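You operate a simulated robot arm through the tools that you are given. There is no shell and no other tool. Be economical: measure what you need, move in short steps, check, and stop when the job is done.

You are at the controls of a simulated two-armed robot. One attempt, no reset.

## Task
Take the big yellow cap and leave it in the foam nest on the trolley. Then fetch the small white cap and set it on the left bench. Then put the green block on the grey table away on the side table. Then take the big grey cap and put it on the middle bench. Then put one of the signs from the right bench on the side table. Then close the left drawer of the right bench. Then open the right drawer of the left bench, put the white tub on the right bench away in the inside of the right drawer of the left bench and shut the drawer again. The order counts. Set down upright: sign.

It is judged by the outcome, as a careful person would: the job done as asked, and still so three seconds after it is handed in. It fails if anything else is knocked over, pushed out of place, dropped, spilled or broken. Lids that push on must go on centred and level and be pressed home; caps that screw on are set level and turned clockwise until they are tight.

## Robot
Two 7-joint arms with fingered hands on one trunk, on a base that drives. Base frame: it is fixed to the floor where the robot stands at the start and does not move with it; the origin is under the middle of the robot, x ahead of it, y to its left, z up; the surface under the hand at the start is at about z = 800. Readings come in mm, degrees, newtons and seconds.
The left shoulder is at the start at [104, 185, 1075], the right one opposite. With the tool pointing down near the work surface each hand reaches from about 100 to 880 mm from the robot's upright axis, wherever it stands, measured 20 degrees to its own side. Places, roughly: big grey cap (4x4x2 cm) [-3300, -400, 800]; big yellow cap (3x3x2 cm) [500, -200, 800]; foam nest on the trolley [-1000, -800, 800]; green block [750, 0, 750]; inside of the right drawer of the left bench [400, -2200, 600]; left bench [500, -1800, 800]; left drawer of the right bench [100, -4000, 600]; middle bench [500, -3100, 800]; right drawer of the left bench [300, -2200, 600]; side table [0, -5200, 800]; sign [750, -3750, 750]; small white cap (3x3x2 cm) [500, -200, 800]; white tub [500, -4250, 750]. Payload 4 kg a hand.
The tool frame of a hand sits at the grasp point between the pads (the TCP): z along the fingers, y along the line on which they close. The tips reach 26 mm beyond it. Largest opening 132 mm; the body of the gripper starts 73 mm behind the TCP. The gripper is a hand of 3 fingers: y runs from the thumb to the fingers, the wrist lies at [0, 0, -224] in the tool frame.
Orientation is that of the tool frame in the base frame, as a unit quaternion [x, y, z, w]. With the fingers straight down and closing along the base's y, the tool's x points along the base's -x, its y along +y and its z along -z.

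## Interface
- The arms move only by the tool play_rows. It takes "left_rows", "right_rows" or both (then of equal length, played together; a hand with none holds still); each is a list of rows, each an object (a shift or turn left out is 0) with "delta_rot": the turn, a rotation vector about the tool's x, y, z in degrees, a list of three; "slide": the shift along the tool's x, y, z in mm, a list of three. In form: [{"delta_rot": [wx, wy, wz], "slide": [x, y, z]}, ...]. A call has 1 to 10 rows; each row shifts and turns the commanded pose from where the row before left it, along the tool's axes as they then stand. Each row takes 0.2 s and may step no farther than 50 mm and 8.6 degrees from the row before; otherwise, the whole call is refused. A pose out of reach is approached as far as the arm can. The call stops where the force on the tool passes 40 N (or 10 N more than at its start, if that is more) or the arm is blocked; 0.2 s more then pass. In this call time passes only in rows, and 0.2 s behind the last. It gives the time, the measured TCP pose, the force on the tool (base axes), the opening and the grip force at its end, in the units of the frame above (readings bear some noise), with the torque about the TCP (base axes, N m) and any sound that the robot's microphone picked up.
- Cameras (640 x 400 px; columns grow to the right, rows downward): "scene" is now at [242.3, -20.9, 1288.5]; the picture's right is [-0.21, -0.98, 0.06], its down [-0.68, 0.10, -0.73] and it looks along [0.70, -0.19, -0.68] (base axes); focal length 286 px, centre (320, 200). "left" rides on the left gripper at [-62, 3, -92] in its tool frame; the picture's right is [-0.05, -1.00, 0.00], its down [0.83, -0.04, -0.56] and it looks along [0.55, -0.03, 0.83] (tool axes); focal length 230 px, centre (320, 200). "right" rides on the right gripper at [62, 3, -92] in its tool frame; the picture's right is [-0.05, 1.00, 0.00], its down [-0.83, -0.04, -0.55] and it looks along [-0.55, -0.03, 0.83] (tool axes); focal length 230 px, centre (320, 200). There is no depth. A picture from a camera that has moved, and an enlarged one, comes with that camera's place and axes in the base frame and with its lens.
- get_image(camera): a new picture of that camera. No time passes.
- slide_trunk(by): slides the trunk up (or, below 0, down) by that many mm; the arms and the scene camera ride with it, the base frame stays. It gives what a move gives, with no picture.
- base_move(legs): drives the robot by 1 to 6 legs, each [ahead, left, turn to the left] in mm, mm and degrees, along the robot's own axes; the way and the turn of a leg run together, so that a leg with both is an arc; at most 1500 mm and 180 degrees a leg. The arms and the cameras ride along, it lands a little off, and it stops where it bumps. It gives what a move gives.
- curl_fingers(finger1, finger2, thumb_bend, hand): sets how far each is bent, from 0 (flat) to 1 (curled in); at 0.3 the hand is open as for a grip, at 0.7 the pads meet at the TCP. One left out holds its place. A second passes; each finger stops where it meets its share of the squeeze, and holds until it gets a number again. It is the only way to open and close the hand. It gives what a move gives, with no picture; readings hold the bend of each and the force on the fingers (four entries, about 0 where the hand has none), thumb and palm.
- head_to(pan, tilt): turns the head with the scene camera to pan (to the left, within 86 degrees either way) and tilt (down, from -29 to 69), counted from straight ahead of the robot. It gives what a move gives.
- inspect(camera, box): a new picture of the part [left, top, right, bottom] of that camera's present view, enlarged. No time passes.
- job_done(): hands the job in; it is judged then, once.

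Work in short steps. Places have to be worked out from the pictures, the camera data and where the tool is seen: move nearer, look again, correct. Check each grasp and each placing, and mend what went wrong. You have 217 turns and 212 pictures in all, those below and enlarged ones among them. Open the grippers and draw the arms clear of the work before you hand the job in, unless the task says otherwise.

The tools are called after "Call:" by a JSON object that holds its "op" and its "data". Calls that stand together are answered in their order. play_rows: Moves the arms, as the interface text tells. Its arguments: {"type":"object","properties":{"left_rows":{"type":"array","items":{"type":"object","properties":{"delta_rot":{"type":"array","items":{"type":"number"}},"slide":{"type":"array","items":{"type":"number"}}}}},"right_rows":{"type":"array","items":{"type":"object","properties":{"delta_rot":{"type":"array","items":{"type":"number"}},"slide":{"type":"array","items":{"type":"number"}}}}}},"required":[]} The other tools are called the same way: slide_trunk (by) slides the trunk up or down; curl_fingers (finger1, finger2, thumb_bend, hand) moves the fingers one by one; base_move (legs) drives the base; head_to (pan, tilt) turns the head that bears the scene camera; get_image (camera) takes a picture; inspect (camera, box) takes an enlarged picture of a part of a camera's view; job_done () hands the job in.

At the start:

```text
time: 0.0
left_position: [642.3, 214.0, 1018.1]
left_orientation: [0.0, 1.0, 0.0, 0.001]
left_ft_force: [0.0, -0.1, 0.4]
left_ft_torque: [0.04, -0.02, -0.03]
left_gripper_width: 131.8
left_gripper_force: 0.0
left_shape: jaw
left_bend: [0.3, 0.3, 0.3]
left_finger forces: [0.0, 0.1, 0.0, 0.0, 0.1, 0.1]
right_position: [589.3, -332.9, 1076.6]
right_orientation: [0.0, 1.0, 0.0, 0.0]
right_ft_force: [0.8, -0.2, -0.4]
right_ft_torque: [0.0, -0.03, -0.01]
right_gripper_width: 131.8
right_gripper_force: 0.1
right_shape: jaw
right_bend: [0.3, 0.3, 0.3]
right_finger forces: [0.0, 0.0, 0.0, 0.1, 0.0, 0.1]
trunk travel left (down, up): [-125.0, 337.0]
robot x, y, heading: [-0.1, 0.6, -0.1]
head pan, tilt: [-12.6, 27.1]
```

scene: 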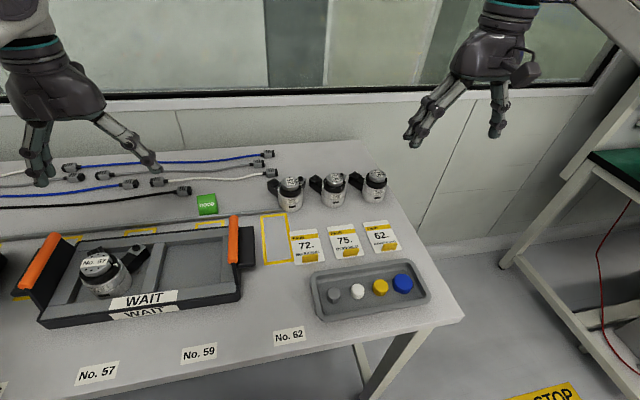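
right: 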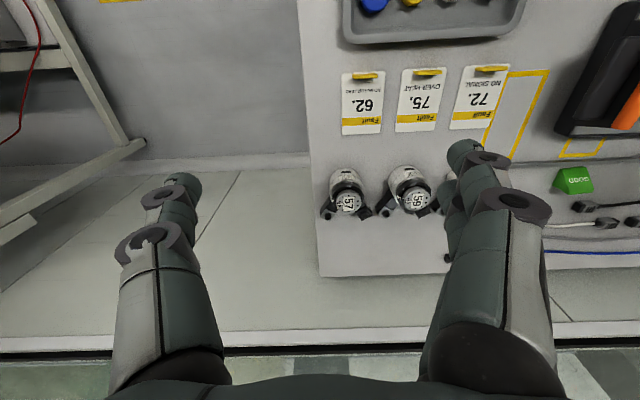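
left: 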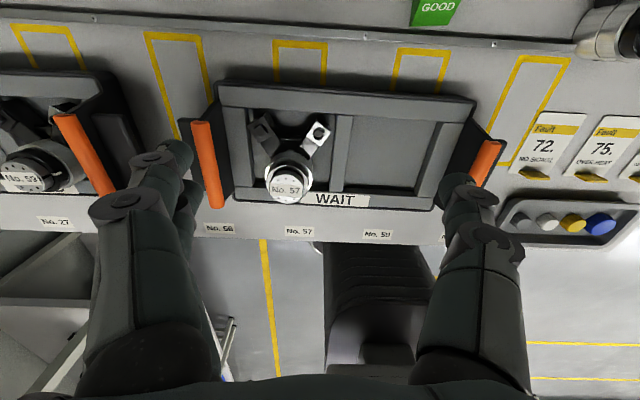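

I'll start with a closer look at the cap tray.

Call:
{"op": "inspect", "data": {"camera": "scene", "box": [270, 220, 470, 345]}}

Call:
{"op": "inspect", "data": {"camera": "right", "box": [320, 0, 560, 150]}}

```text
3.20 times, centred on (370, 282) of scene
camera zoom: at [242.3, -20.9, 1288.5], right [-0.21, -0.98, 0.06], down [-0.68, 0.1, -0.73], along [0.7, -0.19, -0.68], focal length 915 px, centre (160, -64)
```

zoom: 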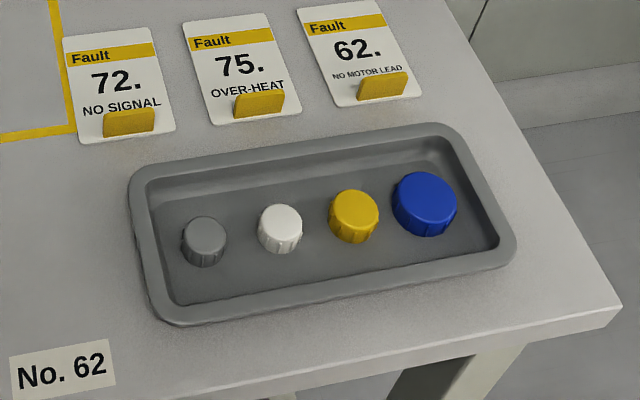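

```text
2.67 times, centred on (440, 75) of right
camera zoom: at [529.5, -330.6, 1168.6], right [0.05, 1.0, 0.0], down [0.83, -0.04, 0.55], along [0.55, -0.03, -0.83], focal length 614 px, centre (0, 533)
```

zoom: 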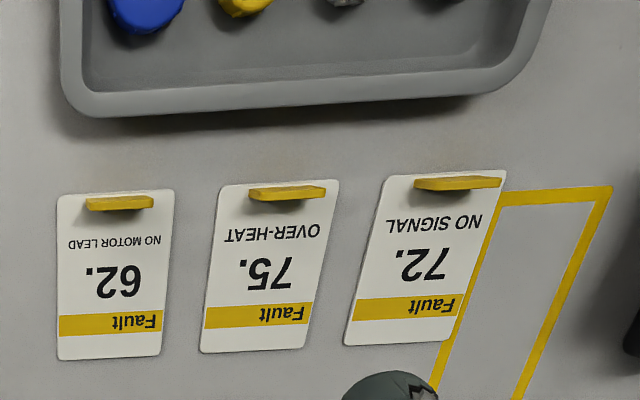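

Yellow cap looks to be near (502, -233). I move the right hand over the tray for a second view.

Call:
{"op": "play_rows", "data": {"right_rows": [{"slide": [22, 24.5, 29]}, {"slide": [22, 24.5, 29]}, {"slide": [22, 24.5, 29]}, {"slide": [23, 24.5, 30]}]}}

Call:
{"op": "get_image", "data": {"camera": "right"}}

Call:
{"op": "get_image", "data": {"camera": "scene"}}

```text
time: 1.0
left_position: [642.1, 214.5, 1016.7]
left_orientation: [-0.001, 1.0, 0.0, -0.001]
left_ft_force: [0.7, -0.8, -0.5]
left_ft_torque: [0.01, 0.02, -0.02]
left_gripper_width: 132.0
left_gripper_force: 0.1
left_shape: jaw
left_bend: [0.3, 0.3, 0.3]
left_finger forces: [0.1, 0.1, 0.0, 0.0, 0.1, 0.1]
right_position: [501.2, -236.0, 958.6]
right_orientation: [0.001, 1.0, 0.0, 0.0]
right_ft_force: [0.2, 0.8, 0.2]
right_ft_torque: [0.0, 0.04, 0.02]
right_gripper_width: 131.7
right_gripper_force: 0.1
right_shape: jaw
right_bend: [0.3, 0.3, 0.3]
right_finger forces: [0.1, 0.0, 0.1, 0.0, 0.1, 0.0]
trunk travel left (down, up): [-125.0, 337.0]
robot x, y, heading: [0.3, 3.8, -0.0]
head pan, tilt: [-12.6, 27.1]
```

```text
206 pictures are left
camera right: at [440.9, -234.4, 1051.2], right [0.05, 1.0, 0.0], down [0.83, -0.04, 0.55], along [0.55, -0.03, -0.83], focal length 230 px, centre (320, 200)
```

right: 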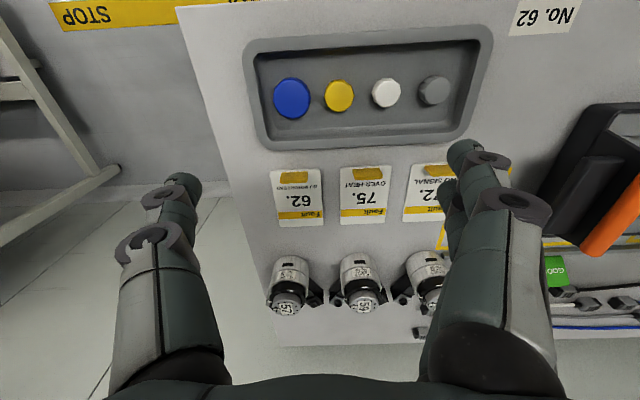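

```text
205 pictures are left
camera scene: at [242.5, -20.7, 1288.4], right [-0.21, -0.98, 0.06], down [-0.68, 0.1, -0.73], along [0.7, -0.19, -0.68], focal length 286 px, centre (320, 200)
```

scene: 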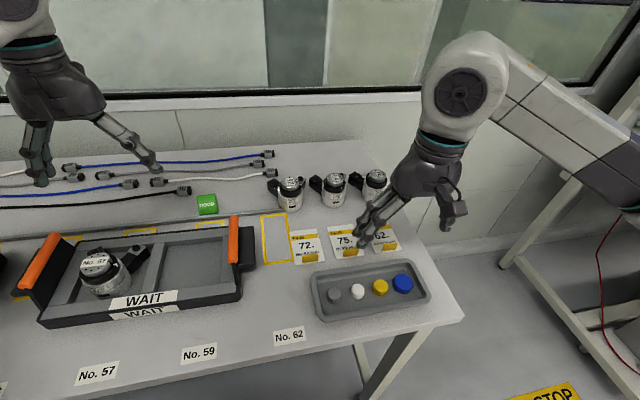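

Triangulation puts the cap tops at about z=808: yellow (481,-218), white (481,-173), with the row running along y. I turn the hand 90° so it closes along x and half-close the fingers.

Call:
{"op": "play_rows", "data": {"right_rows": [{"delta_rot": [0, 0, 8.5]}, {"delta_rot": [0, 0, 8.5]}, {"delta_rot": [0, 0, 8.5]}, {"delta_rot": [0, 0, 8.5]}, {"delta_rot": [0, 0, 8.5]}, {"delta_rot": [0, 0, 8.5]}, {"delta_rot": [0, 0, 8.5]}, {"delta_rot": [0, 0, 8.5]}, {"delta_rot": [0, 0, 8.5]}, {"delta_rot": [0, 0, 8.5]}]}}

Call:
{"op": "curl_fingers", "data": {"hand": "right", "finger1": 0.5, "finger2": 0.5, "thumb_bend": 0.5}}

Call:
{"op": "get_image", "data": {"camera": "right"}}

Call:
{"op": "get_image", "data": {"camera": "scene"}}

```text
time: 3.2
left_position: [642.8, 213.9, 1016.6]
left_orientation: [0.0, 1.0, -0.001, -0.001]
left_ft_force: [0.6, -0.6, 0.1]
left_ft_torque: [-0.01, 0.01, 0.01]
left_gripper_width: 132.1
left_gripper_force: 0.0
left_shape: jaw
left_bend: [0.3, 0.3, 0.3]
left_finger forces: [0.1, 0.2, 0.0, 0.1, 0.0, 0.1]
right_position: [676.8, -467.9, 889.3]
right_orientation: [0.674, 0.738, 0.001, -0.001]
right_ft_force: [0.4, 0.6, -0.3]
right_ft_torque: [0.03, 0.0, 0.0]
right_gripper_width: 131.9
right_gripper_force: 0.1
right_shape: jaw
right_bend: [0.3, 0.3, 0.3]
right_finger forces: [0.0, 0.0, 0.0, 0.1, 0.0, 0.0]
right hand out of reach, approached as far as the arm can: row 4, 5, 6, 7, 8, 9, 10
trunk travel left (down, up): [-125.0, 337.0]
robot x, y, heading: [-1.0, -1.9, 0.0]
head pan, tilt: [-12.6, 27.1]
```

```text
time: 4.2
left_position: [642.3, 213.7, 1017.0]
left_orientation: [0.0, 1.0, 0.001, 0.0]
left_ft_force: [0.4, -0.1, -0.3]
left_ft_torque: [-0.04, -0.04, -0.03]
left_gripper_width: 131.7
left_gripper_force: 0.0
left_shape: jaw
left_bend: [0.3, 0.3, 0.3]
left_finger forces: [0.0, 0.0, 0.1, 0.0, 0.0, 0.0]
right_position: [675.4, -467.9, 890.7]
right_orientation: [0.674, 0.739, 0.0, 0.0]
right_ft_force: [0.0, -1.2, -0.1]
right_ft_torque: [-0.02, -0.01, 0.0]
right_gripper_width: 68.5
right_gripper_force: 0.1
right_shape: fingers
right_bend: [0.5, 0.5, 0.5]
right_finger forces: [0.2, 0.1, 0.0, 0.0, 0.1, 0.1]
trunk travel left (down, up): [-125.0, 337.0]
robot x, y, heading: [1.3, 0.1, -0.2]
head pan, tilt: [-12.6, 27.1]
```

```text
204 pictures are left
camera right: at [674.7, -407.3, 982.8], right [1.0, 0.04, 0.0], down [0.03, -0.83, 0.55], along [0.02, -0.55, -0.83], focal length 230 px, centre (320, 200)
```

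right: 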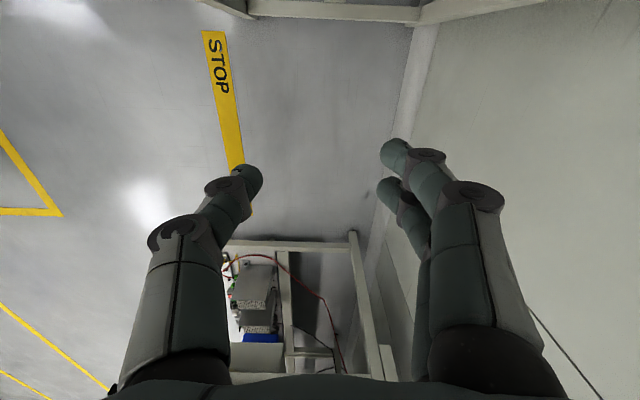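

```text
203 pictures are left
camera scene: at [242.4, -20.9, 1288.4], right [-0.21, -0.98, 0.06], down [-0.68, 0.1, -0.73], along [0.7, -0.19, -0.68], focal length 286 px, centre (320, 200)
```

scene: 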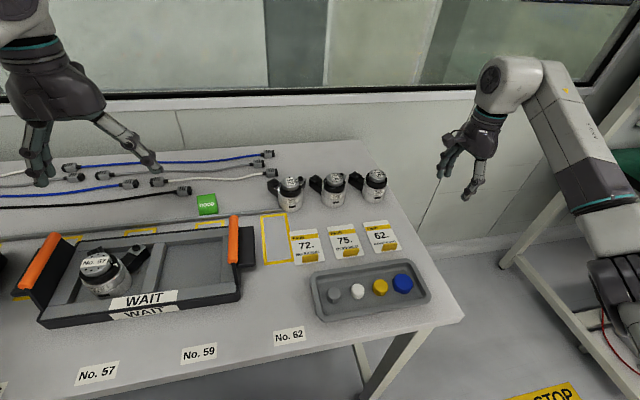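

That turn direction is out of reach at this place. I rotate back, keeping the hand high.

Call:
{"op": "play_rows", "data": {"right_rows": [{"delta_rot": [0, 0, -8.5]}, {"delta_rot": [0, 0, -8.5]}, {"delta_rot": [0, 0, -8.5]}, {"delta_rot": [0, 0, -8.5]}, {"delta_rot": [0, 0, -8.5]}, {"delta_rot": [0, 0, -8.5]}, {"delta_rot": [0, 0, -8.5]}, {"delta_rot": [0, 0, -8.5]}, {"delta_rot": [0, 0, -8.5]}, {"delta_rot": [0, 0, -8.5]}]}}

```text
time: 6.4
left_position: [642.3, 214.3, 1017.8]
left_orientation: [0.001, 1.0, 0.0, 0.0]
left_ft_force: [-0.2, -0.3, -0.7]
left_ft_torque: [-0.02, -0.02, 0.01]
left_gripper_width: 131.6
left_gripper_force: 0.0
left_shape: jaw
left_bend: [0.3, 0.3, 0.3]
left_finger forces: [0.0, 0.0, 0.0, 0.0, 0.1, 0.1]
right_position: [675.7, -468.3, 890.3]
right_orientation: [-0.001, 1.0, 0.001, 0.0]
right_ft_force: [-0.3, 0.1, 0.1]
right_ft_torque: [0.0, 0.02, -0.01]
right_gripper_width: 68.6
right_gripper_force: 0.0
right_shape: fingers
right_bend: [0.5, 0.5, 0.5]
right_finger forces: [0.0, 0.1, 0.0, 0.0, 0.0, 0.0]
trunk travel left (down, up): [-125.0, 337.0]
robot x, y, heading: [1.5, -1.1, -0.1]
head pan, tilt: [-12.6, 27.1]
```

The hand is back at yaw 0 but displaced. I return it above the tray, up first.

Call:
{"op": "play_rows", "data": {"right_rows": [{"slide": [0, 0, -40]}, {"slide": [0, 0, -40]}, {"slide": [25, 35, 0]}, {"slide": [25, 35, 0]}, {"slide": [25, 35, 0]}, {"slide": [25, 35, 0]}, {"slide": [25, 35, 0]}, {"slide": [25, 35, 0]}, {"slide": [25, 35, 0]}]}}

Call:
{"op": "play_rows", "data": {"right_rows": [{"delta_rot": [0, 0, -8.5]}, {"delta_rot": [0, 0, -8.5]}, {"delta_rot": [0, 0, -8.5]}, {"delta_rot": [0, 0, -8.5]}, {"delta_rot": [0, 0, -8.5]}, {"delta_rot": [0, 0, -8.5]}]}}

```text
time: 8.4
left_position: [642.3, 215.5, 1016.8]
left_orientation: [0.0, 1.0, 0.0, 0.0]
left_ft_force: [0.8, 0.0, 0.2]
left_ft_torque: [0.03, -0.01, 0.0]
left_gripper_width: 131.7
left_gripper_force: 0.1
left_shape: jaw
left_bend: [0.3, 0.3, 0.3]
left_finger forces: [0.0, 0.0, 0.0, 0.0, 0.0, 0.1]
right_position: [502.4, -223.1, 973.4]
right_orientation: [0.0, 1.0, -0.002, 0.0]
right_ft_force: [0.1, 0.1, 0.7]
right_ft_torque: [0.01, 0.01, 0.03]
right_gripper_width: 68.0
right_gripper_force: 0.1
right_shape: fingers
right_bend: [0.5, 0.5, 0.5]
right_finger forces: [0.0, 0.0, 0.0, 0.1, 0.0, 0.0]
trunk travel left (down, up): [-125.0, 337.0]
robot x, y, heading: [-5.6, -2.3, 0.1]
head pan, tilt: [-12.6, 27.1]
```

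```text
time: 9.8
left_position: [642.4, 214.6, 1016.4]
left_orientation: [0.0, 1.0, 0.0, 0.0]
left_ft_force: [0.4, -0.3, -0.5]
left_ft_torque: [-0.02, -0.02, -0.04]
left_gripper_width: 132.2
left_gripper_force: 0.1
left_shape: jaw
left_bend: [0.3, 0.3, 0.3]
left_finger forces: [0.0, 0.1, 0.0, 0.1, 0.0, 0.0]
right_position: [502.0, -222.6, 971.4]
right_orientation: [-0.431, 0.902, 0.0, -0.001]
right_ft_force: [1.2, 0.5, -0.1]
right_ft_torque: [0.01, -0.01, -0.04]
right_gripper_width: 68.4
right_gripper_force: 0.2
right_shape: fingers
right_bend: [0.5, 0.5, 0.5]
right_finger forces: [0.1, 0.0, 0.0, 0.0, 0.0, 0.1]
trunk travel left (down, up): [-125.0, 337.0]
robot x, y, heading: [2.2, 2.3, -0.2]
head pan, tilt: [-12.6, 27.1]
```

Negative yaw works. I continue to -90.

Call:
{"op": "play_rows", "data": {"right_rows": [{"delta_rot": [0, 0, -8.5]}, {"delta_rot": [0, 0, -8.5]}, {"delta_rot": [0, 0, -8.5]}, {"delta_rot": [0, 0, -8.5]}, {"delta_rot": [0, 0, -5]}]}}

Call:
{"op": "get_image", "data": {"camera": "right"}}

Call:
{"op": "get_image", "data": {"camera": "scene"}}

```text
time: 11.0
left_position: [643.8, 213.8, 1016.6]
left_orientation: [-0.001, 1.0, 0.0, 0.0]
left_ft_force: [-1.0, -0.4, 0.3]
left_ft_torque: [-0.04, 0.0, -0.01]
left_gripper_width: 132.0
left_gripper_force: 0.0
left_shape: jaw
left_bend: [0.3, 0.3, 0.3]
left_finger forces: [0.1, 0.1, 0.0, 0.0, 0.0, 0.0]
right_position: [499.8, -221.6, 970.6]
right_orientation: [0.708, -0.706, 0.0, 0.0]
right_ft_force: [-0.1, 0.0, 0.0]
right_ft_torque: [-0.01, -0.03, 0.0]
right_gripper_width: 68.5
right_gripper_force: 0.1
right_shape: fingers
right_bend: [0.5, 0.5, 0.5]
right_finger forces: [0.1, 0.0, 0.0, 0.0, 0.0, 0.0]
trunk travel left (down, up): [-125.0, 337.0]
robot x, y, heading: [-1.4, -0.2, 0.1]
head pan, tilt: [-12.6, 27.1]
```

```text
202 pictures are left
camera right: at [499.2, -284.7, 1063.6], right [-1.0, 0.05, 0.0], down [0.04, 0.83, 0.56], along [0.03, 0.55, -0.83], focal length 230 px, centre (320, 200)
```

right: 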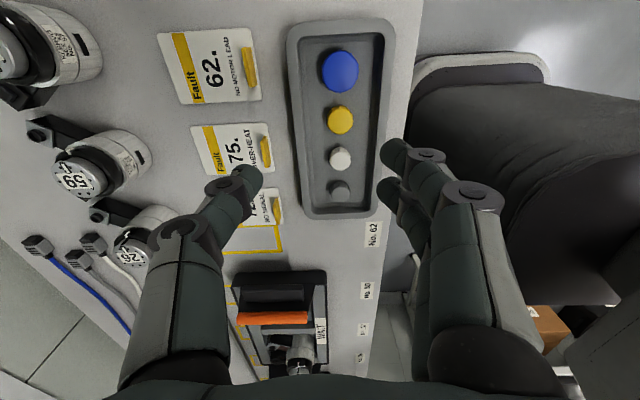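

```text
201 pictures are left
camera scene: at [242.3, -20.8, 1288.5], right [-0.21, -0.98, 0.06], down [-0.68, 0.1, -0.73], along [0.7, -0.19, -0.68], focal length 286 px, centre (320, 200)
```

scene: 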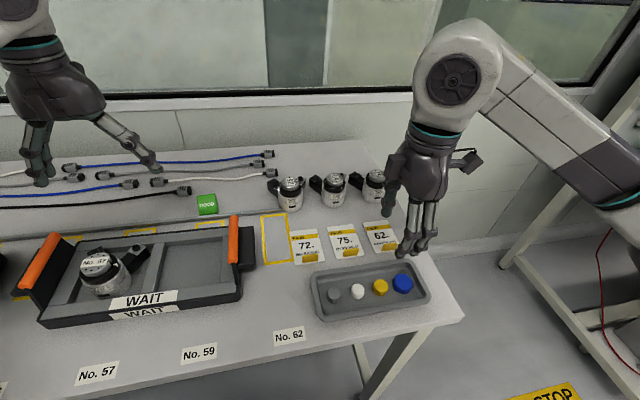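

Third view confirms yellow at (481.5,-219.5). Set the fingers to about 42 mm opening, align and descend to just above.

Call:
{"op": "curl_fingers", "data": {"hand": "right", "finger1": 0.57, "finger2": 0.57, "thumb_bend": 0.57}}

Call:
{"op": "play_rows", "data": {"right_rows": [{"slide": [-2, 18.5, 20]}, {"slide": [0, 0, 40]}, {"slide": [0, 0, 40]}, {"slide": [0, 0, 20]}]}}

Call:
{"op": "get_image", "data": {"camera": "right"}}

Call:
{"op": "inspect", "data": {"camera": "scene", "box": [290, 180, 490, 305]}}

```text
time: 12.0
left_position: [642.9, 215.0, 1017.5]
left_orientation: [0.0, 1.0, 0.0, 0.0]
left_ft_force: [1.1, 0.0, -0.6]
left_ft_torque: [0.0, 0.04, 0.02]
left_gripper_width: 132.0
left_gripper_force: 0.1
left_shape: jaw
left_bend: [0.3, 0.3, 0.3]
left_finger forces: [0.1, 0.0, 0.0, 0.0, 0.0, 0.0]
right_position: [500.4, -222.1, 970.8]
right_orientation: [0.707, -0.707, 0.0, 0.001]
right_ft_force: [0.9, 0.1, -0.2]
right_ft_torque: [-0.02, 0.04, -0.01]
right_gripper_width: 48.3
right_gripper_force: 0.0
right_shape: fingers
right_bend: [0.56, 0.56, 0.56]
right_finger forces: [0.1, 0.0, 0.0, 0.0, 0.1, 0.1]
trunk travel left (down, up): [-125.0, 337.0]
robot x, y, heading: [-1.5, 2.8, 0.0]
head pan, tilt: [-12.6, 27.1]
```

```text
time: 13.0
left_position: [641.5, 214.6, 1017.9]
left_orientation: [-0.001, 1.0, 0.0, -0.001]
left_ft_force: [0.5, 0.1, 0.3]
left_ft_torque: [0.01, 0.0, 0.0]
left_gripper_width: 131.7
left_gripper_force: 0.1
left_shape: jaw
left_bend: [0.3, 0.3, 0.3]
left_finger forces: [0.0, 0.1, 0.1, 0.0, 0.0, 0.0]
right_position: [482.6, -221.0, 848.8]
right_orientation: [-0.706, 0.708, 0.0, 0.0]
right_ft_force: [-0.5, -0.5, 0.6]
right_ft_torque: [0.01, -0.02, -0.01]
right_gripper_width: 47.0
right_gripper_force: 0.0
right_shape: fingers
right_bend: [0.56, 0.56, 0.56]
right_finger forces: [0.1, 0.0, 0.0, 0.0, 1.0, 0.0]
trunk travel left (down, up): [-125.0, 337.0]
robot x, y, heading: [-0.3, 2.2, 0.2]
head pan, tilt: [-12.6, 27.1]
```

```text
200 pictures are left
camera right: at [480.2, -282.2, 941.6], right [-1.0, 0.05, 0.0], down [0.04, 0.83, 0.56], along [0.03, 0.55, -0.83], focal length 230 px, centre (320, 200)
```

right: 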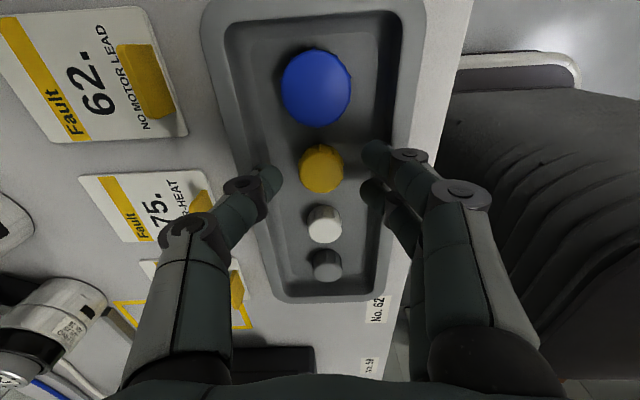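

```text
3.20 times, centred on (390, 242) of scene
camera zoom: at [241.9, -20.9, 1288.6], right [-0.21, -0.98, 0.06], down [-0.68, 0.1, -0.73], along [0.7, -0.19, -0.68], focal length 915 px, centre (96, 64)
```

zoom: 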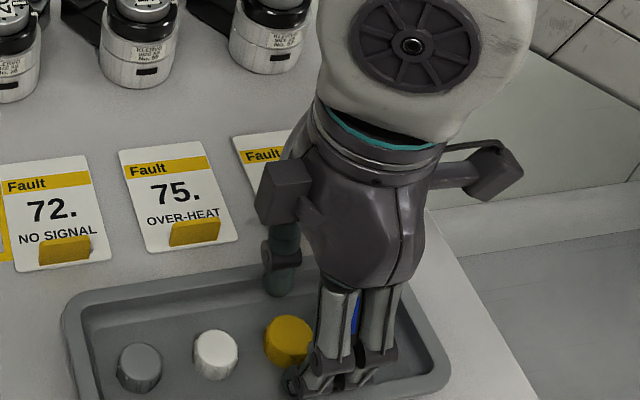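

Alignment is good (cap about 2 mm toward +y). I descend to grasp height.

Call:
{"op": "play_rows", "data": {"right_rows": [{"slide": [-2, 0, 10]}, {"slide": [0, 0, 10]}, {"slide": [0, 0, 10]}]}}

Call:
{"op": "get_image", "data": {"camera": "right"}}

```text
time: 13.7
left_position: [641.4, 214.2, 1018.1]
left_orientation: [0.001, 1.0, 0.0, 0.0]
left_ft_force: [0.4, -0.1, 0.1]
left_ft_torque: [0.06, 0.01, 0.0]
left_gripper_width: 132.0
left_gripper_force: 0.1
left_shape: jaw
left_bend: [0.3, 0.3, 0.3]
left_finger forces: [0.0, 0.0, 0.1, 0.0, 0.1, 0.1]
right_position: [484.0, -217.2, 836.4]
right_orientation: [0.707, -0.707, 0.001, -0.006]
right_ft_force: [-3.6, 0.6, 23.9]
right_ft_torque: [-0.04, 0.41, -0.04]
right_gripper_width: 35.6
right_gripper_force: 14.1
right_shape: fingers
right_bend: [0.6, 0.59, 0.59]
right_finger forces: [11.1, 8.9, 0.0, 0.0, 8.6, 0.1]
trunk travel left (down, up): [-125.0, 337.0]
robot x, y, heading: [-2.9, 1.5, 0.0]
head pan, tilt: [-12.6, 27.1]
stopped in row 3 (right hand): the force on the tool passed its limit at 48 N (the readings are from after the stop); the commanded pose is now the measured one
```

```text
198 pictures are left
camera right: at [480.5, -280.7, 927.9], right [-1.0, 0.05, -0.01], down [0.04, 0.83, 0.56], along [0.04, 0.56, -0.83], focal length 230 px, centre (320, 200)
```

right: 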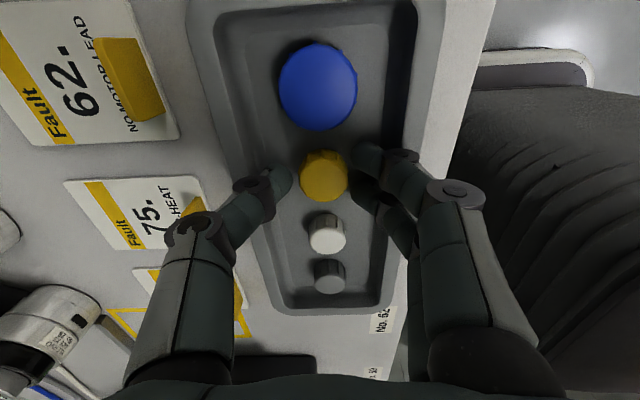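

Contact at TCP z=836, fingers pushed inward, probably by the tray walls. I look from the scene camera before going on.

Call:
{"op": "inspect", "data": {"camera": "scene", "box": [330, 230, 450, 305]}}

Call:
{"op": "inspect", "data": {"camera": "right", "box": [220, 110, 420, 235]}}

```text
5.33 times, centred on (390, 268) of scene
camera zoom: at [241.0, -20.6, 1288.9], right [-0.21, -0.98, 0.06], down [-0.68, 0.1, -0.73], along [0.7, -0.2, -0.68], focal length 1525 px, centre (-53, -160)
```

zoom: 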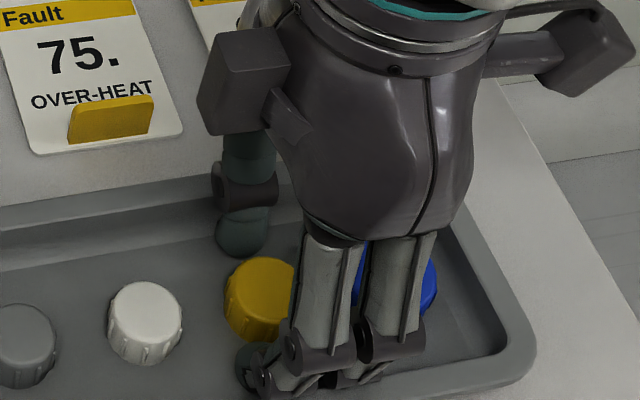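

```text
3.20 times, centred on (320, 172) of right
camera zoom: at [480.5, -280.7, 927.9], right [-1.0, 0.05, -0.01], down [0.04, 0.83, 0.56], along [0.04, 0.56, -0.83], focal length 736 px, centre (320, 288)
```

zoom: 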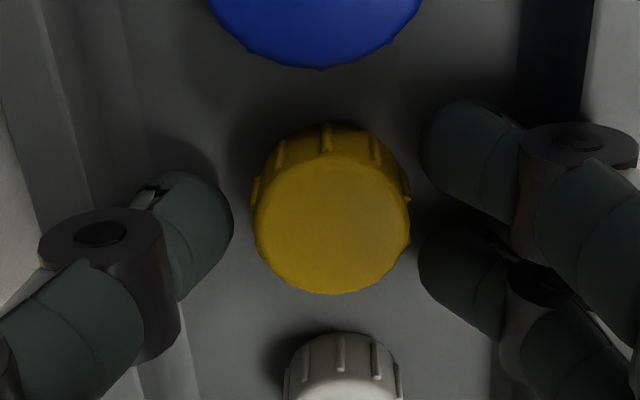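

The fingertips sit on the tray floor alongside the cap. I raise 4 mm and close.

Call:
{"op": "play_rows", "data": {"right_rows": [{"slide": [0, 0, -4]}]}}

Call:
{"op": "curl_fingers", "data": {"hand": "right", "finger1": 0.68, "finger2": 0.68, "thumb_bend": 0.68}}

Call:
{"op": "get_image", "data": {"camera": "right"}}

```text
time: 14.1
left_position: [642.7, 213.8, 1016.5]
left_orientation: [-0.001, 1.0, 0.0, 0.0]
left_ft_force: [0.0, 0.3, 0.0]
left_ft_torque: [0.01, 0.0, -0.01]
left_gripper_width: 131.9
left_gripper_force: 0.0
left_shape: jaw
left_bend: [0.3, 0.3, 0.3]
left_finger forces: [0.0, 0.0, 0.0, 0.0, 0.1, 0.0]
right_position: [484.0, -217.2, 835.8]
right_orientation: [0.707, -0.707, 0.001, -0.004]
right_ft_force: [-1.3, 1.2, 4.1]
right_ft_torque: [0.0, 0.06, 0.05]
right_gripper_width: 35.8
right_gripper_force: 5.9
right_shape: fingers
right_bend: [0.59, 0.59, 0.58]
right_finger forces: [2.9, 2.6, 0.0, 0.0, 6.6, 0.0]
trunk travel left (down, up): [-125.0, 337.0]
robot x, y, heading: [-1.5, -1.7, -0.1]
head pan, tilt: [-12.6, 27.1]
```

```text
time: 15.1
left_position: [642.1, 214.6, 1017.9]
left_orientation: [0.0, 1.0, 0.0, 0.001]
left_ft_force: [-0.2, 0.9, -0.6]
left_ft_torque: [0.05, -0.03, 0.0]
left_gripper_width: 131.9
left_gripper_force: 0.0
left_shape: jaw
left_bend: [0.3, 0.3, 0.3]
left_finger forces: [0.0, 0.1, 0.0, 0.0, 0.0, 0.0]
right_position: [484.6, -218.2, 838.5]
right_orientation: [-0.706, 0.708, -0.001, 0.004]
right_ft_force: [-0.3, -0.3, 0.9]
right_ft_torque: [-0.03, 0.03, -0.03]
right_gripper_width: 22.7
right_gripper_force: 5.8
right_shape: fingers
right_bend: [0.64, 0.64, 0.65]
right_finger forces: [2.7, 2.8, 0.0, 0.0, 5.7, 0.0]
trunk travel left (down, up): [-125.0, 337.0]
robot x, y, heading: [0.3, 1.6, -0.1]
head pan, tilt: [-12.6, 27.1]
```

```text
195 pictures are left
camera right: at [481.5, -280.8, 929.1], right [-1.0, 0.05, -0.01], down [0.04, 0.83, 0.56], along [0.04, 0.56, -0.83], focal length 230 px, centre (320, 200)
```

right: 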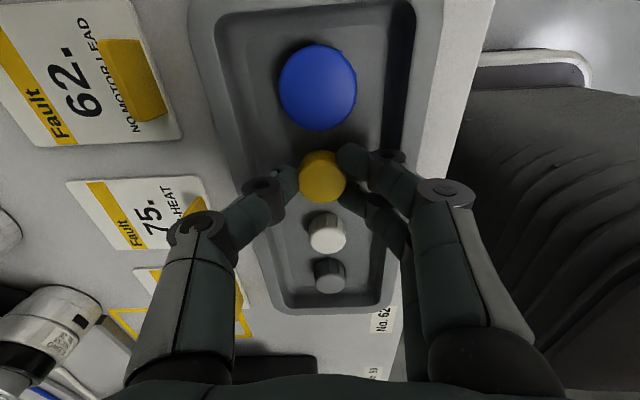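

Cap gripped at 5.8 N. I firm up the grip and lift.

Call:
{"op": "curl_fingers", "data": {"hand": "right", "finger1": 0.75, "finger2": 0.75, "thumb_bend": 0.75}}

Call:
{"op": "play_rows", "data": {"right_rows": [{"slide": [0, 0, -10]}, {"slide": [0, 0, -30]}, {"slide": [0, 0, -40]}, {"slide": [0, 0, -40]}]}}

Call:
{"op": "get_image", "data": {"camera": "right"}}

```text
time: 16.1
left_position: [642.0, 216.4, 1016.2]
left_orientation: [0.0, 1.0, 0.0, 0.0]
left_ft_force: [-0.2, 0.6, 0.1]
left_ft_torque: [0.0, 0.03, 0.0]
left_gripper_width: 131.8
left_gripper_force: 0.1
left_shape: jaw
left_bend: [0.3, 0.3, 0.3]
left_finger forces: [0.1, 0.0, 0.1, 0.1, 0.0, 0.0]
right_position: [484.2, -218.4, 836.5]
right_orientation: [-0.706, 0.708, -0.001, 0.004]
right_ft_force: [-0.2, -0.4, -0.5]
right_ft_torque: [0.01, 0.0, -0.02]
right_gripper_width: 20.6
right_gripper_force: 17.6
right_shape: fingers
right_bend: [0.71, 0.71, 0.67]
right_finger forces: [8.9, 9.0, 0.0, 0.0, 17.3, 0.0]
trunk travel left (down, up): [-125.0, 337.0]
robot x, y, heading: [-1.3, -1.5, -0.1]
head pan, tilt: [-12.6, 27.1]
```

```text
time: 17.1
left_position: [642.1, 215.4, 1018.0]
left_orientation: [0.0, 1.0, -0.001, 0.0]
left_ft_force: [-0.4, 0.1, 0.0]
left_ft_torque: [-0.04, -0.01, -0.01]
left_gripper_width: 132.0
left_gripper_force: 0.0
left_shape: jaw
left_bend: [0.3, 0.3, 0.3]
left_finger forces: [0.0, 0.0, 0.0, 0.0, 0.0, 0.1]
right_position: [479.9, -216.7, 956.3]
right_orientation: [0.707, -0.707, 0.002, -0.004]
right_ft_force: [0.4, 0.1, 0.9]
right_ft_torque: [0.05, -0.02, 0.0]
right_gripper_width: 20.5
right_gripper_force: 17.5
right_shape: fingers
right_bend: [0.71, 0.71, 0.67]
right_finger forces: [9.1, 9.6, 0.0, 0.0, 17.0, 0.0]
trunk travel left (down, up): [-125.0, 337.0]
robot x, y, heading: [0.2, -4.4, 0.0]
head pan, tilt: [-12.6, 27.1]
```

```text
194 pictures are left
camera right: at [477.8, -279.5, 1049.2], right [-1.0, 0.05, -0.01], down [0.04, 0.83, 0.56], along [0.04, 0.56, -0.83], focal length 230 px, centre (320, 200)
```

right: 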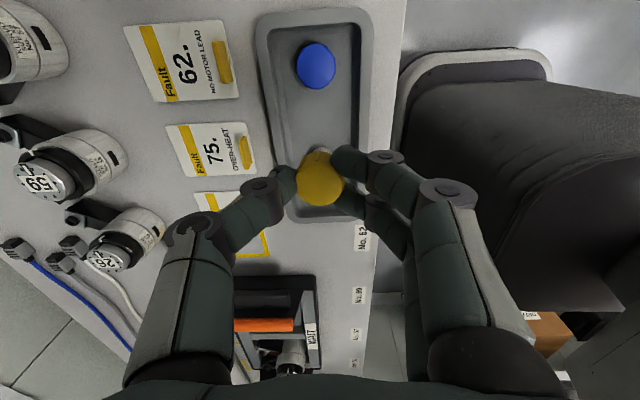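

Cap held. I look around to the right and behind before driving.

Call:
{"op": "head_to", "data": {"pan": -70, "tilt": 25}}

Call:
{"op": "get_image", "data": {"camera": "scene"}}

Call:
{"op": "head_to", "data": {"pan": 80, "tilt": 25}}

Call:
{"op": "get_image", "data": {"camera": "scene"}}

```text
time: 18.4
left_position: [641.6, 213.7, 1016.2]
left_orientation: [0.0, 1.0, 0.0, 0.0]
left_ft_force: [0.3, -0.3, 0.0]
left_ft_torque: [0.0, 0.0, -0.02]
left_gripper_width: 132.1
left_gripper_force: 0.0
left_shape: jaw
left_bend: [0.3, 0.3, 0.3]
left_finger forces: [0.0, 0.0, 0.0, 0.0, 0.0, 0.0]
right_position: [480.9, -217.8, 956.5]
right_orientation: [-0.707, 0.707, -0.002, 0.003]
right_ft_force: [0.1, -0.1, -0.4]
right_ft_torque: [0.0, -0.04, -0.01]
right_gripper_width: 20.4
right_gripper_force: 17.9
right_shape: fingers
right_bend: [0.71, 0.71, 0.67]
right_finger forces: [9.0, 9.5, 0.1, 0.1, 17.0, 0.1]
trunk travel left (down, up): [-125.0, 337.0]
robot x, y, heading: [1.7, -1.5, -0.2]
head pan, tilt: [-70.0, 25.0]
```

```text
193 pictures are left
camera scene: at [188.0, -87.5, 1308.1], right [-0.9, -0.34, 0.27], down [-0.4, 0.4, -0.83], along [0.18, -0.85, -0.49], focal length 286 px, centre (320, 200)
```

scene: 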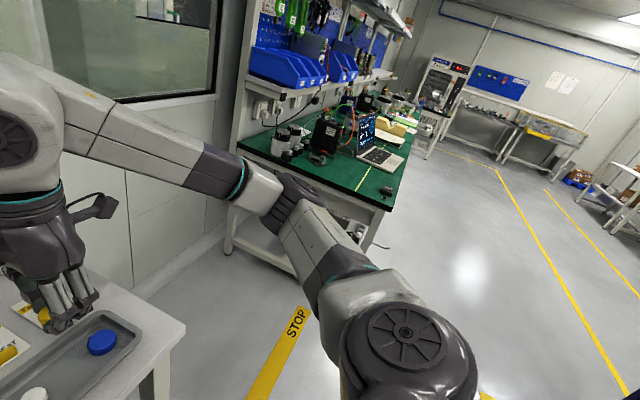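

```text
time: 20.7
left_position: [641.6, 214.4, 1017.9]
left_orientation: [0.0, 1.0, 0.0, 0.0]
left_ft_force: [0.3, 0.5, -0.3]
left_ft_torque: [-0.01, 0.01, -0.01]
left_gripper_width: 131.8
left_gripper_force: 0.0
left_shape: jaw
left_bend: [0.3, 0.3, 0.3]
left_finger forces: [0.1, 0.0, 0.1, 0.1, 0.0, 0.0]
right_position: [482.6, -218.5, 955.8]
right_orientation: [-0.707, 0.707, -0.002, 0.005]
right_ft_force: [-0.1, 0.3, -0.1]
right_ft_torque: [0.02, -0.02, 0.0]
right_gripper_width: 20.5
right_gripper_force: 17.5
right_shape: fingers
right_bend: [0.71, 0.71, 0.67]
right_finger forces: [9.2, 9.5, 0.1, 0.1, 17.0, 0.0]
trunk travel left (down, up): [-125.0, 337.0]
robot x, y, heading: [-2.1, -0.0, 0.2]
head pan, tilt: [80.0, 25.0]
```

```text
192 pictures are left
camera scene: at [173.1, 89.8, 1312.6], right [0.94, -0.17, -0.28], down [-0.33, -0.42, -0.85], along [0.03, 0.89, -0.45], focal length 286 px, centre (320, 200)
```

scene: 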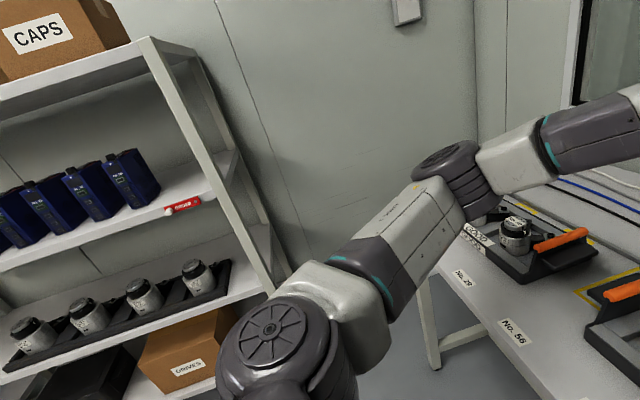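

Call:
{"op": "head_to", "data": {"pan": -86, "tilt": 35}}

Call:
{"op": "play_rows", "data": {"right_rows": [{"slide": [0, 0, -40]}, {"slide": [0, 40, -30]}, {"slide": [0, 40, 0]}, {"slide": [0, 40, 0]}], "left_rows": [{"slide": [0, 0, -20]}, {"slide": [40, 0, 0]}, {"slide": [40, 0, 0]}, {"slide": [40, 0, 0]}]}}

Call:
{"op": "get_image", "data": {"camera": "scene"}}

```text
time: 23.2
left_position: [642.4, 213.9, 1017.1]
left_orientation: [0.001, 1.0, 0.0, 0.0]
left_ft_force: [-0.2, -0.3, -0.6]
left_ft_torque: [-0.07, 0.04, -0.01]
left_gripper_width: 131.9
left_gripper_force: 0.0
left_shape: jaw
left_bend: [0.3, 0.3, 0.3]
left_finger forces: [0.0, 0.0, 0.0, 0.1, 0.0, 0.1]
right_position: [481.7, -216.9, 955.6]
right_orientation: [-0.706, 0.708, -0.002, 0.004]
right_ft_force: [-0.1, -0.6, 0.3]
right_ft_torque: [0.01, 0.0, -0.03]
right_gripper_width: 20.8
right_gripper_force: 17.9
right_shape: fingers
right_bend: [0.71, 0.71, 0.67]
right_finger forces: [9.1, 9.5, 0.1, 0.0, 16.9, 0.0]
trunk travel left (down, up): [-125.0, 337.0]
robot x, y, heading: [2.1, -2.4, 0.1]
head pan, tilt: [-85.9, 35.0]
```

```text
time: 24.2
left_position: [518.4, 214.0, 1036.2]
left_orientation: [0.0, 1.0, 0.0, 0.001]
left_ft_force: [0.4, -0.4, 0.0]
left_ft_torque: [0.04, -0.07, -0.01]
left_gripper_width: 131.8
left_gripper_force: 0.0
left_shape: jaw
left_bend: [0.3, 0.3, 0.3]
left_finger forces: [0.1, 0.0, 0.0, 0.1, 0.1, 0.0]
right_position: [357.4, -216.1, 1027.2]
right_orientation: [-0.707, 0.707, -0.002, 0.004]
right_ft_force: [0.6, 1.1, 0.4]
right_ft_torque: [0.01, -0.04, -0.04]
right_gripper_width: 20.3
right_gripper_force: 17.4
right_shape: fingers
right_bend: [0.71, 0.71, 0.67]
right_finger forces: [9.1, 9.7, 0.0, 0.1, 16.8, 0.1]
trunk travel left (down, up): [-125.0, 337.0]
robot x, y, heading: [0.8, -0.5, -0.0]
head pan, tilt: [-85.9, 35.0]
```

```text
191 pictures are left
camera scene: at [157.0, -88.3, 1300.7], right [-0.96, -0.07, 0.28], down [-0.27, 0.57, -0.77], along [-0.11, -0.82, -0.57], focal length 286 px, centre (320, 200)
```

scene: 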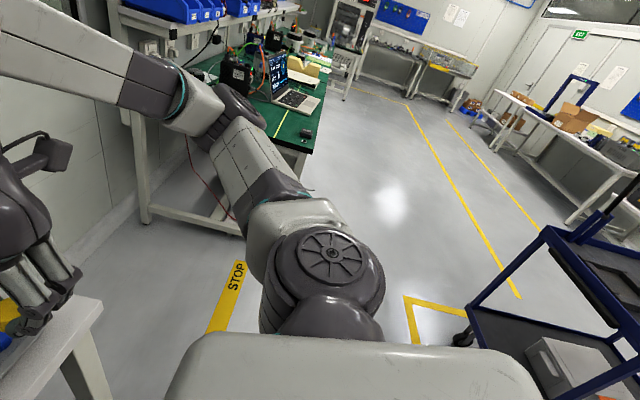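

The blue trolley is behind right. I back off 150 mm and turn right 100° in place.

Call:
{"op": "base_move", "data": {"legs": [[-150, 0, 0], [0, 0, -100]]}}

Call:
{"op": "head_to", "data": {"pan": -20, "tilt": 35}}

Call:
{"op": "get_image", "data": {"camera": "scene"}}

```text
time: 29.9
left_position: [-32.1, -551.7, 1036.9]
left_orientation: [0.77, 0.638, -0.001, 0.0]
left_ft_force: [-0.3, 0.5, -0.6]
left_ft_torque: [0.01, 0.01, -0.01]
left_gripper_width: 132.0
left_gripper_force: 0.0
left_shape: jaw
left_bend: [0.3, 0.3, 0.3]
left_finger forces: [0.0, 0.0, 0.0, 0.0, 0.0, 0.0]
right_position: [-428.3, -314.0, 1026.7]
right_orientation: [0.092, 0.996, -0.005, 0.001]
right_ft_force: [-0.5, 0.3, -0.2]
right_ft_torque: [-0.02, 0.01, -0.02]
right_gripper_width: 20.2
right_gripper_force: 16.8
right_shape: fingers
right_bend: [0.71, 0.71, 0.67]
right_finger forces: [8.6, 8.8, 0.0, 0.0, 16.4, 0.0]
trunk travel left (down, up): [-125.0, 337.0]
robot x, y, heading: [-150.1, -0.9, -100.8]
head pan, tilt: [-85.9, 35.0]
```

```text
time: 31.2
left_position: [-33.2, -552.5, 1035.0]
left_orientation: [0.77, 0.639, 0.0, 0.001]
left_ft_force: [0.2, 1.0, 0.2]
left_ft_torque: [-0.03, 0.02, 0.01]
left_gripper_width: 131.7
left_gripper_force: 0.0
left_shape: jaw
left_bend: [0.3, 0.3, 0.3]
left_finger forces: [0.0, 0.0, 0.0, 0.0, 0.0, 0.0]
right_position: [-428.6, -313.9, 1025.5]
right_orientation: [0.092, 0.996, -0.004, 0.001]
right_ft_force: [0.6, -0.1, 0.4]
right_ft_torque: [0.03, -0.02, 0.0]
right_gripper_width: 20.3
right_gripper_force: 16.9
right_shape: fingers
right_bend: [0.71, 0.71, 0.67]
right_finger forces: [8.6, 8.9, 0.0, 0.0, 16.3, 0.0]
trunk travel left (down, up): [-125.0, 337.0]
robot x, y, heading: [-150.9, -1.3, -100.7]
head pan, tilt: [-20.0, 35.0]
```

```text
190 pictures are left
camera scene: at [-218.4, -221.3, 1278.5], right [-0.86, 0.5, 0.1], down [0.33, 0.7, -0.63], along [-0.38, -0.51, -0.77], focal length 286 px, centre (320, 200)
```

scene: 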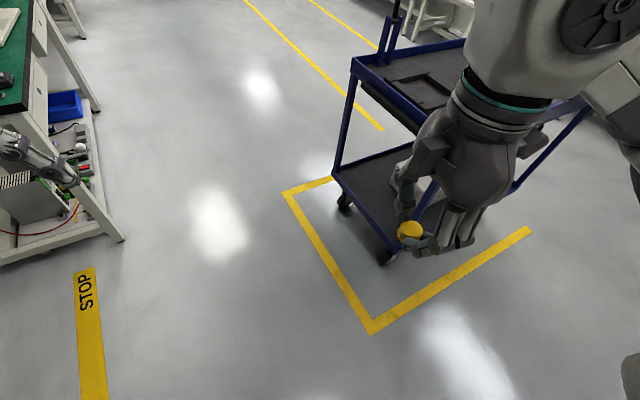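

The trolley's near face runs along y at x≈-930. I turn to face it (heading 180) and move in front of it.

Call:
{"op": "base_move", "data": {"legs": [[0, 0, -79.5], [0, 850, 0], [100, 0, 0]]}}

Call:
{"op": "head_to", "data": {"pan": 10, "tilt": 20}}

Call:
{"op": "get_image", "data": {"camera": "scene"}}

```text
time: 39.8
left_position: [-725.8, -1087.8, 1034.3]
left_orientation: [1.0, 0.022, 0.001, 0.0]
left_ft_force: [-0.6, 0.0, -0.1]
left_ft_torque: [0.0, 0.02, 0.0]
left_gripper_width: 132.0
left_gripper_force: 0.0
left_shape: jaw
left_bend: [0.3, 0.3, 0.3]
left_finger forces: [0.0, 0.1, 0.0, 0.0, 0.1, 0.1]
right_position: [-584.5, -649.1, 1024.4]
right_orientation: [0.691, 0.723, -0.004, -0.001]
right_ft_force: [-0.1, 0.2, -0.7]
right_ft_torque: [-0.01, -0.01, 0.01]
right_gripper_width: 20.1
right_gripper_force: 16.0
right_shape: fingers
right_bend: [0.71, 0.71, 0.67]
right_finger forces: [8.1, 8.1, 0.0, 0.1, 16.1, 0.0]
trunk travel left (down, up): [-125.0, 337.0]
robot x, y, heading: [-217.6, -846.6, -177.5]
head pan, tilt: [-20.0, 35.0]
```

```text
time: 40.7
left_position: [-725.1, -1087.7, 1036.1]
left_orientation: [1.0, 0.022, 0.0, 0.001]
left_ft_force: [0.1, -0.2, 0.9]
left_ft_torque: [-0.01, -0.02, 0.0]
left_gripper_width: 132.0
left_gripper_force: 0.1
left_shape: jaw
left_bend: [0.3, 0.3, 0.3]
left_finger forces: [0.1, 0.0, 0.0, 0.1, 0.0, 0.1]
right_position: [-584.0, -649.1, 1025.6]
right_orientation: [0.69, 0.724, -0.005, -0.001]
right_ft_force: [0.1, 0.8, 0.4]
right_ft_torque: [0.03, 0.03, -0.02]
right_gripper_width: 20.1
right_gripper_force: 16.6
right_shape: fingers
right_bend: [0.71, 0.71, 0.67]
right_finger forces: [8.3, 8.1, 0.0, 0.1, 16.2, 0.1]
trunk travel left (down, up): [-125.0, 337.0]
robot x, y, heading: [-215.1, -852.2, -177.3]
head pan, tilt: [10.0, 20.0]
```

```text
189 pictures are left
camera scene: at [-456.4, -877.6, 1298.8], right [-0.21, 0.98, -0.05], down [0.59, 0.09, -0.8], along [-0.78, -0.2, -0.59], focal length 286 px, centre (320, 200)
```

scene: 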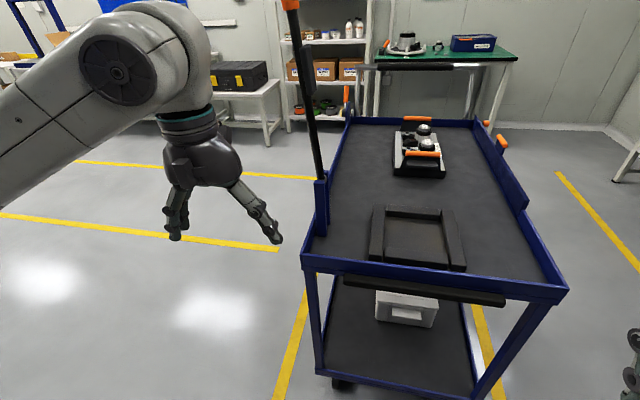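

The foam nest is the black frame on the near side of the trolley, around (-1008,-772). I zoom in.

Call:
{"op": "inspect", "data": {"camera": "scene", "box": [330, 180, 490, 280]}}

```text
4.00 times, centred on (410, 230) of scene
camera zoom: at [-456.4, -877.6, 1298.8], right [-0.21, 0.98, -0.05], down [0.59, 0.09, -0.8], along [-0.78, -0.2, -0.59], focal length 1144 px, centre (-40, 80)
```

zoom: 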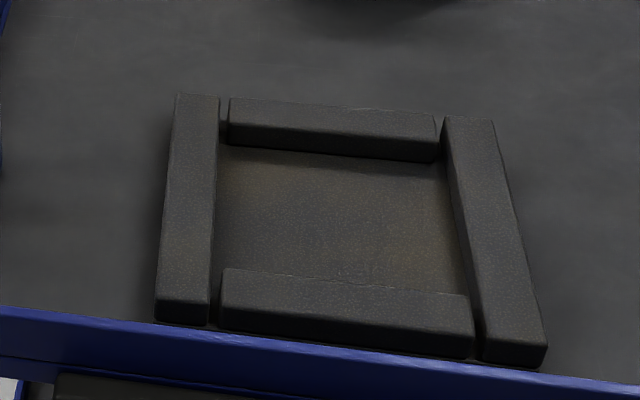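

Nest interior is ~155 mm wide, centre near (-1030,-775). The trolley's pole is on the left hand's path, so I pull the left hand back and then drive closer.

Call:
{"op": "play_rows", "data": {"left_rows": [{"slide": [50, 0, 0]}, {"slide": [50, 0, 0]}, {"slide": [50, 0, 0]}, {"slide": [50, 0, 0]}, {"slide": [50, 0, 0]}]}}

Call:
{"op": "base_move", "data": {"legs": [[250, 40, -2.5]]}}

Call:
{"op": "get_image", "data": {"camera": "right"}}

Call:
{"op": "get_image", "data": {"camera": "scene"}}

```text
time: 41.9
left_position: [-514.5, -1066.1, 1087.7]
left_orientation: [1.0, 0.021, 0.001, -0.001]
left_ft_force: [0.7, -0.2, -0.5]
left_ft_torque: [-0.02, 0.06, 0.0]
left_gripper_width: 132.0
left_gripper_force: 0.1
left_shape: jaw
left_bend: [0.3, 0.3, 0.3]
left_finger forces: [0.0, 0.0, 0.0, 0.0, 0.0, 0.0]
left hand out of reach, approached as far as the arm can: row 4, 5
right_position: [-583.0, -648.5, 1026.3]
right_orientation: [0.691, 0.722, -0.005, -0.002]
right_ft_force: [1.2, 0.3, -0.4]
right_ft_torque: [-0.01, 0.01, 0.01]
right_gripper_width: 20.2
right_gripper_force: 15.6
right_shape: fingers
right_bend: [0.71, 0.71, 0.67]
right_finger forces: [8.3, 8.2, 0.1, 0.0, 16.1, 0.1]
trunk travel left (down, up): [-125.0, 337.0]
robot x, y, heading: [-215.9, -849.0, -177.6]
head pan, tilt: [10.0, 20.0]
```

```text
time: 43.8
left_position: [-773.6, -1098.3, 1087.0]
left_orientation: [1.0, 0.0, 0.001, 0.0]
left_ft_force: [-0.9, 0.3, 0.2]
left_ft_torque: [-0.01, -0.03, -0.01]
left_gripper_width: 132.0
left_gripper_force: 0.0
left_shape: jaw
left_bend: [0.3, 0.3, 0.3]
left_finger forces: [0.0, 0.0, 0.0, 0.0, 0.0, 0.0]
right_position: [-822.3, -678.3, 1025.8]
right_orientation: [0.706, 0.709, -0.004, -0.002]
right_ft_force: [0.7, 1.3, -0.7]
right_ft_torque: [0.02, -0.02, 0.01]
right_gripper_width: 20.1
right_gripper_force: 16.0
right_shape: fingers
right_bend: [0.71, 0.71, 0.67]
right_finger forces: [8.3, 8.1, 0.0, 0.0, 16.1, 0.0]
trunk travel left (down, up): [-125.0, 337.0]
robot x, y, heading: [-461.8, -897.4, -179.8]
head pan, tilt: [10.0, 20.0]
```

```text
187 pictures are left
camera right: at [-817.3, -618.3, 1117.8], right [1.0, -0.05, -0.01], down [-0.04, -0.83, 0.56], along [-0.03, -0.56, -0.83], focal length 230 px, centre (320, 200)
```

right: 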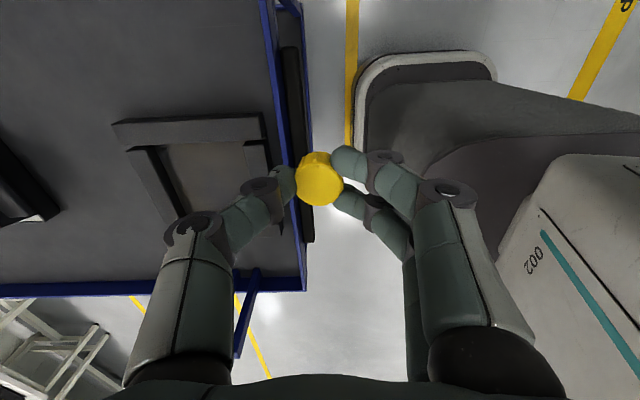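

```text
186 pictures are left
camera scene: at [-705.4, -913.4, 1298.8], right [-0.17, 0.98, -0.05], down [0.59, 0.06, -0.8], along [-0.79, -0.17, -0.59], focal length 286 px, centre (320, 200)
```

scene: 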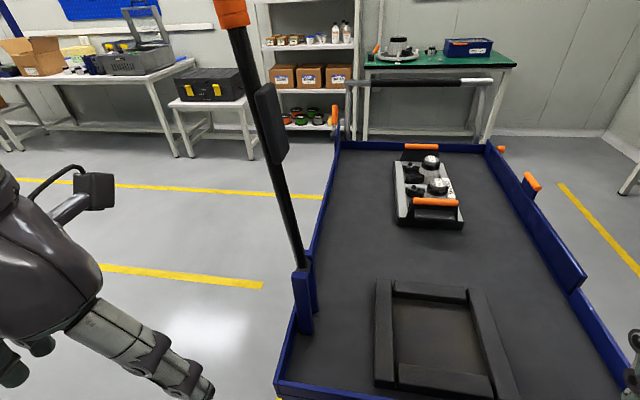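

I move the cap over the nest at about z=925 for a check.

Call:
{"op": "play_rows", "data": {"right_rows": [{"slide": [-21.4, -35.6, 0]}, {"slide": [-21.4, -35.6, 0]}, {"slide": [-21.4, -35.6, 20]}, {"slide": [-21.4, -35.6, 25]}, {"slide": [-21.4, -35.6, 25]}, {"slide": [0, 0, 30]}]}}

Call:
{"op": "get_image", "data": {"camera": "right"}}

Call:
{"op": "get_image", "data": {"camera": "scene"}}

```text
time: 45.2
left_position: [-772.2, -1097.5, 1087.5]
left_orientation: [1.0, 0.0, 0.001, 0.0]
left_ft_force: [0.0, -0.4, -0.1]
left_ft_torque: [0.0, 0.04, 0.03]
left_gripper_width: 131.9
left_gripper_force: 0.0
left_shape: jaw
left_bend: [0.3, 0.3, 0.3]
left_finger forces: [0.1, 0.0, 0.1, 0.0, 0.0, 0.0]
right_position: [-1001.3, -785.9, 925.3]
right_orientation: [0.707, 0.708, -0.005, -0.002]
right_ft_force: [0.1, 0.4, -0.8]
right_ft_torque: [-0.04, 0.0, -0.02]
right_gripper_width: 20.2
right_gripper_force: 16.1
right_shape: fingers
right_bend: [0.72, 0.72, 0.67]
right_finger forces: [8.4, 8.5, 0.0, 0.1, 15.9, 0.0]
trunk travel left (down, up): [-125.0, 337.0]
robot x, y, heading: [-459.0, -894.7, -180.1]
head pan, tilt: [10.0, 20.0]
```

```text
185 pictures are left
camera right: at [-995.8, -726.2, 1017.4], right [1.0, -0.05, -0.01], down [-0.04, -0.83, 0.56], along [-0.04, -0.56, -0.83], focal length 230 px, centre (320, 200)
```

right: 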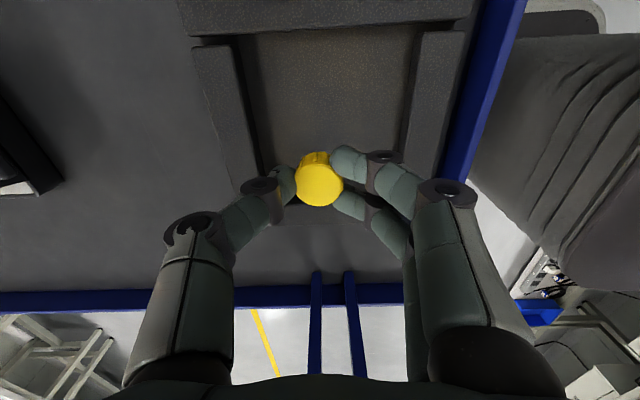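

```text
184 pictures are left
camera scene: at [-704.8, -912.4, 1298.8], right [-0.17, 0.98, -0.05], down [0.59, 0.06, -0.8], along [-0.79, -0.17, -0.59], focal length 286 px, centre (320, 200)
```

scene: 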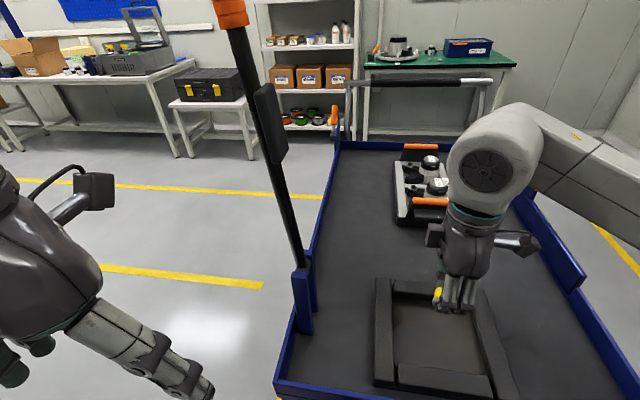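

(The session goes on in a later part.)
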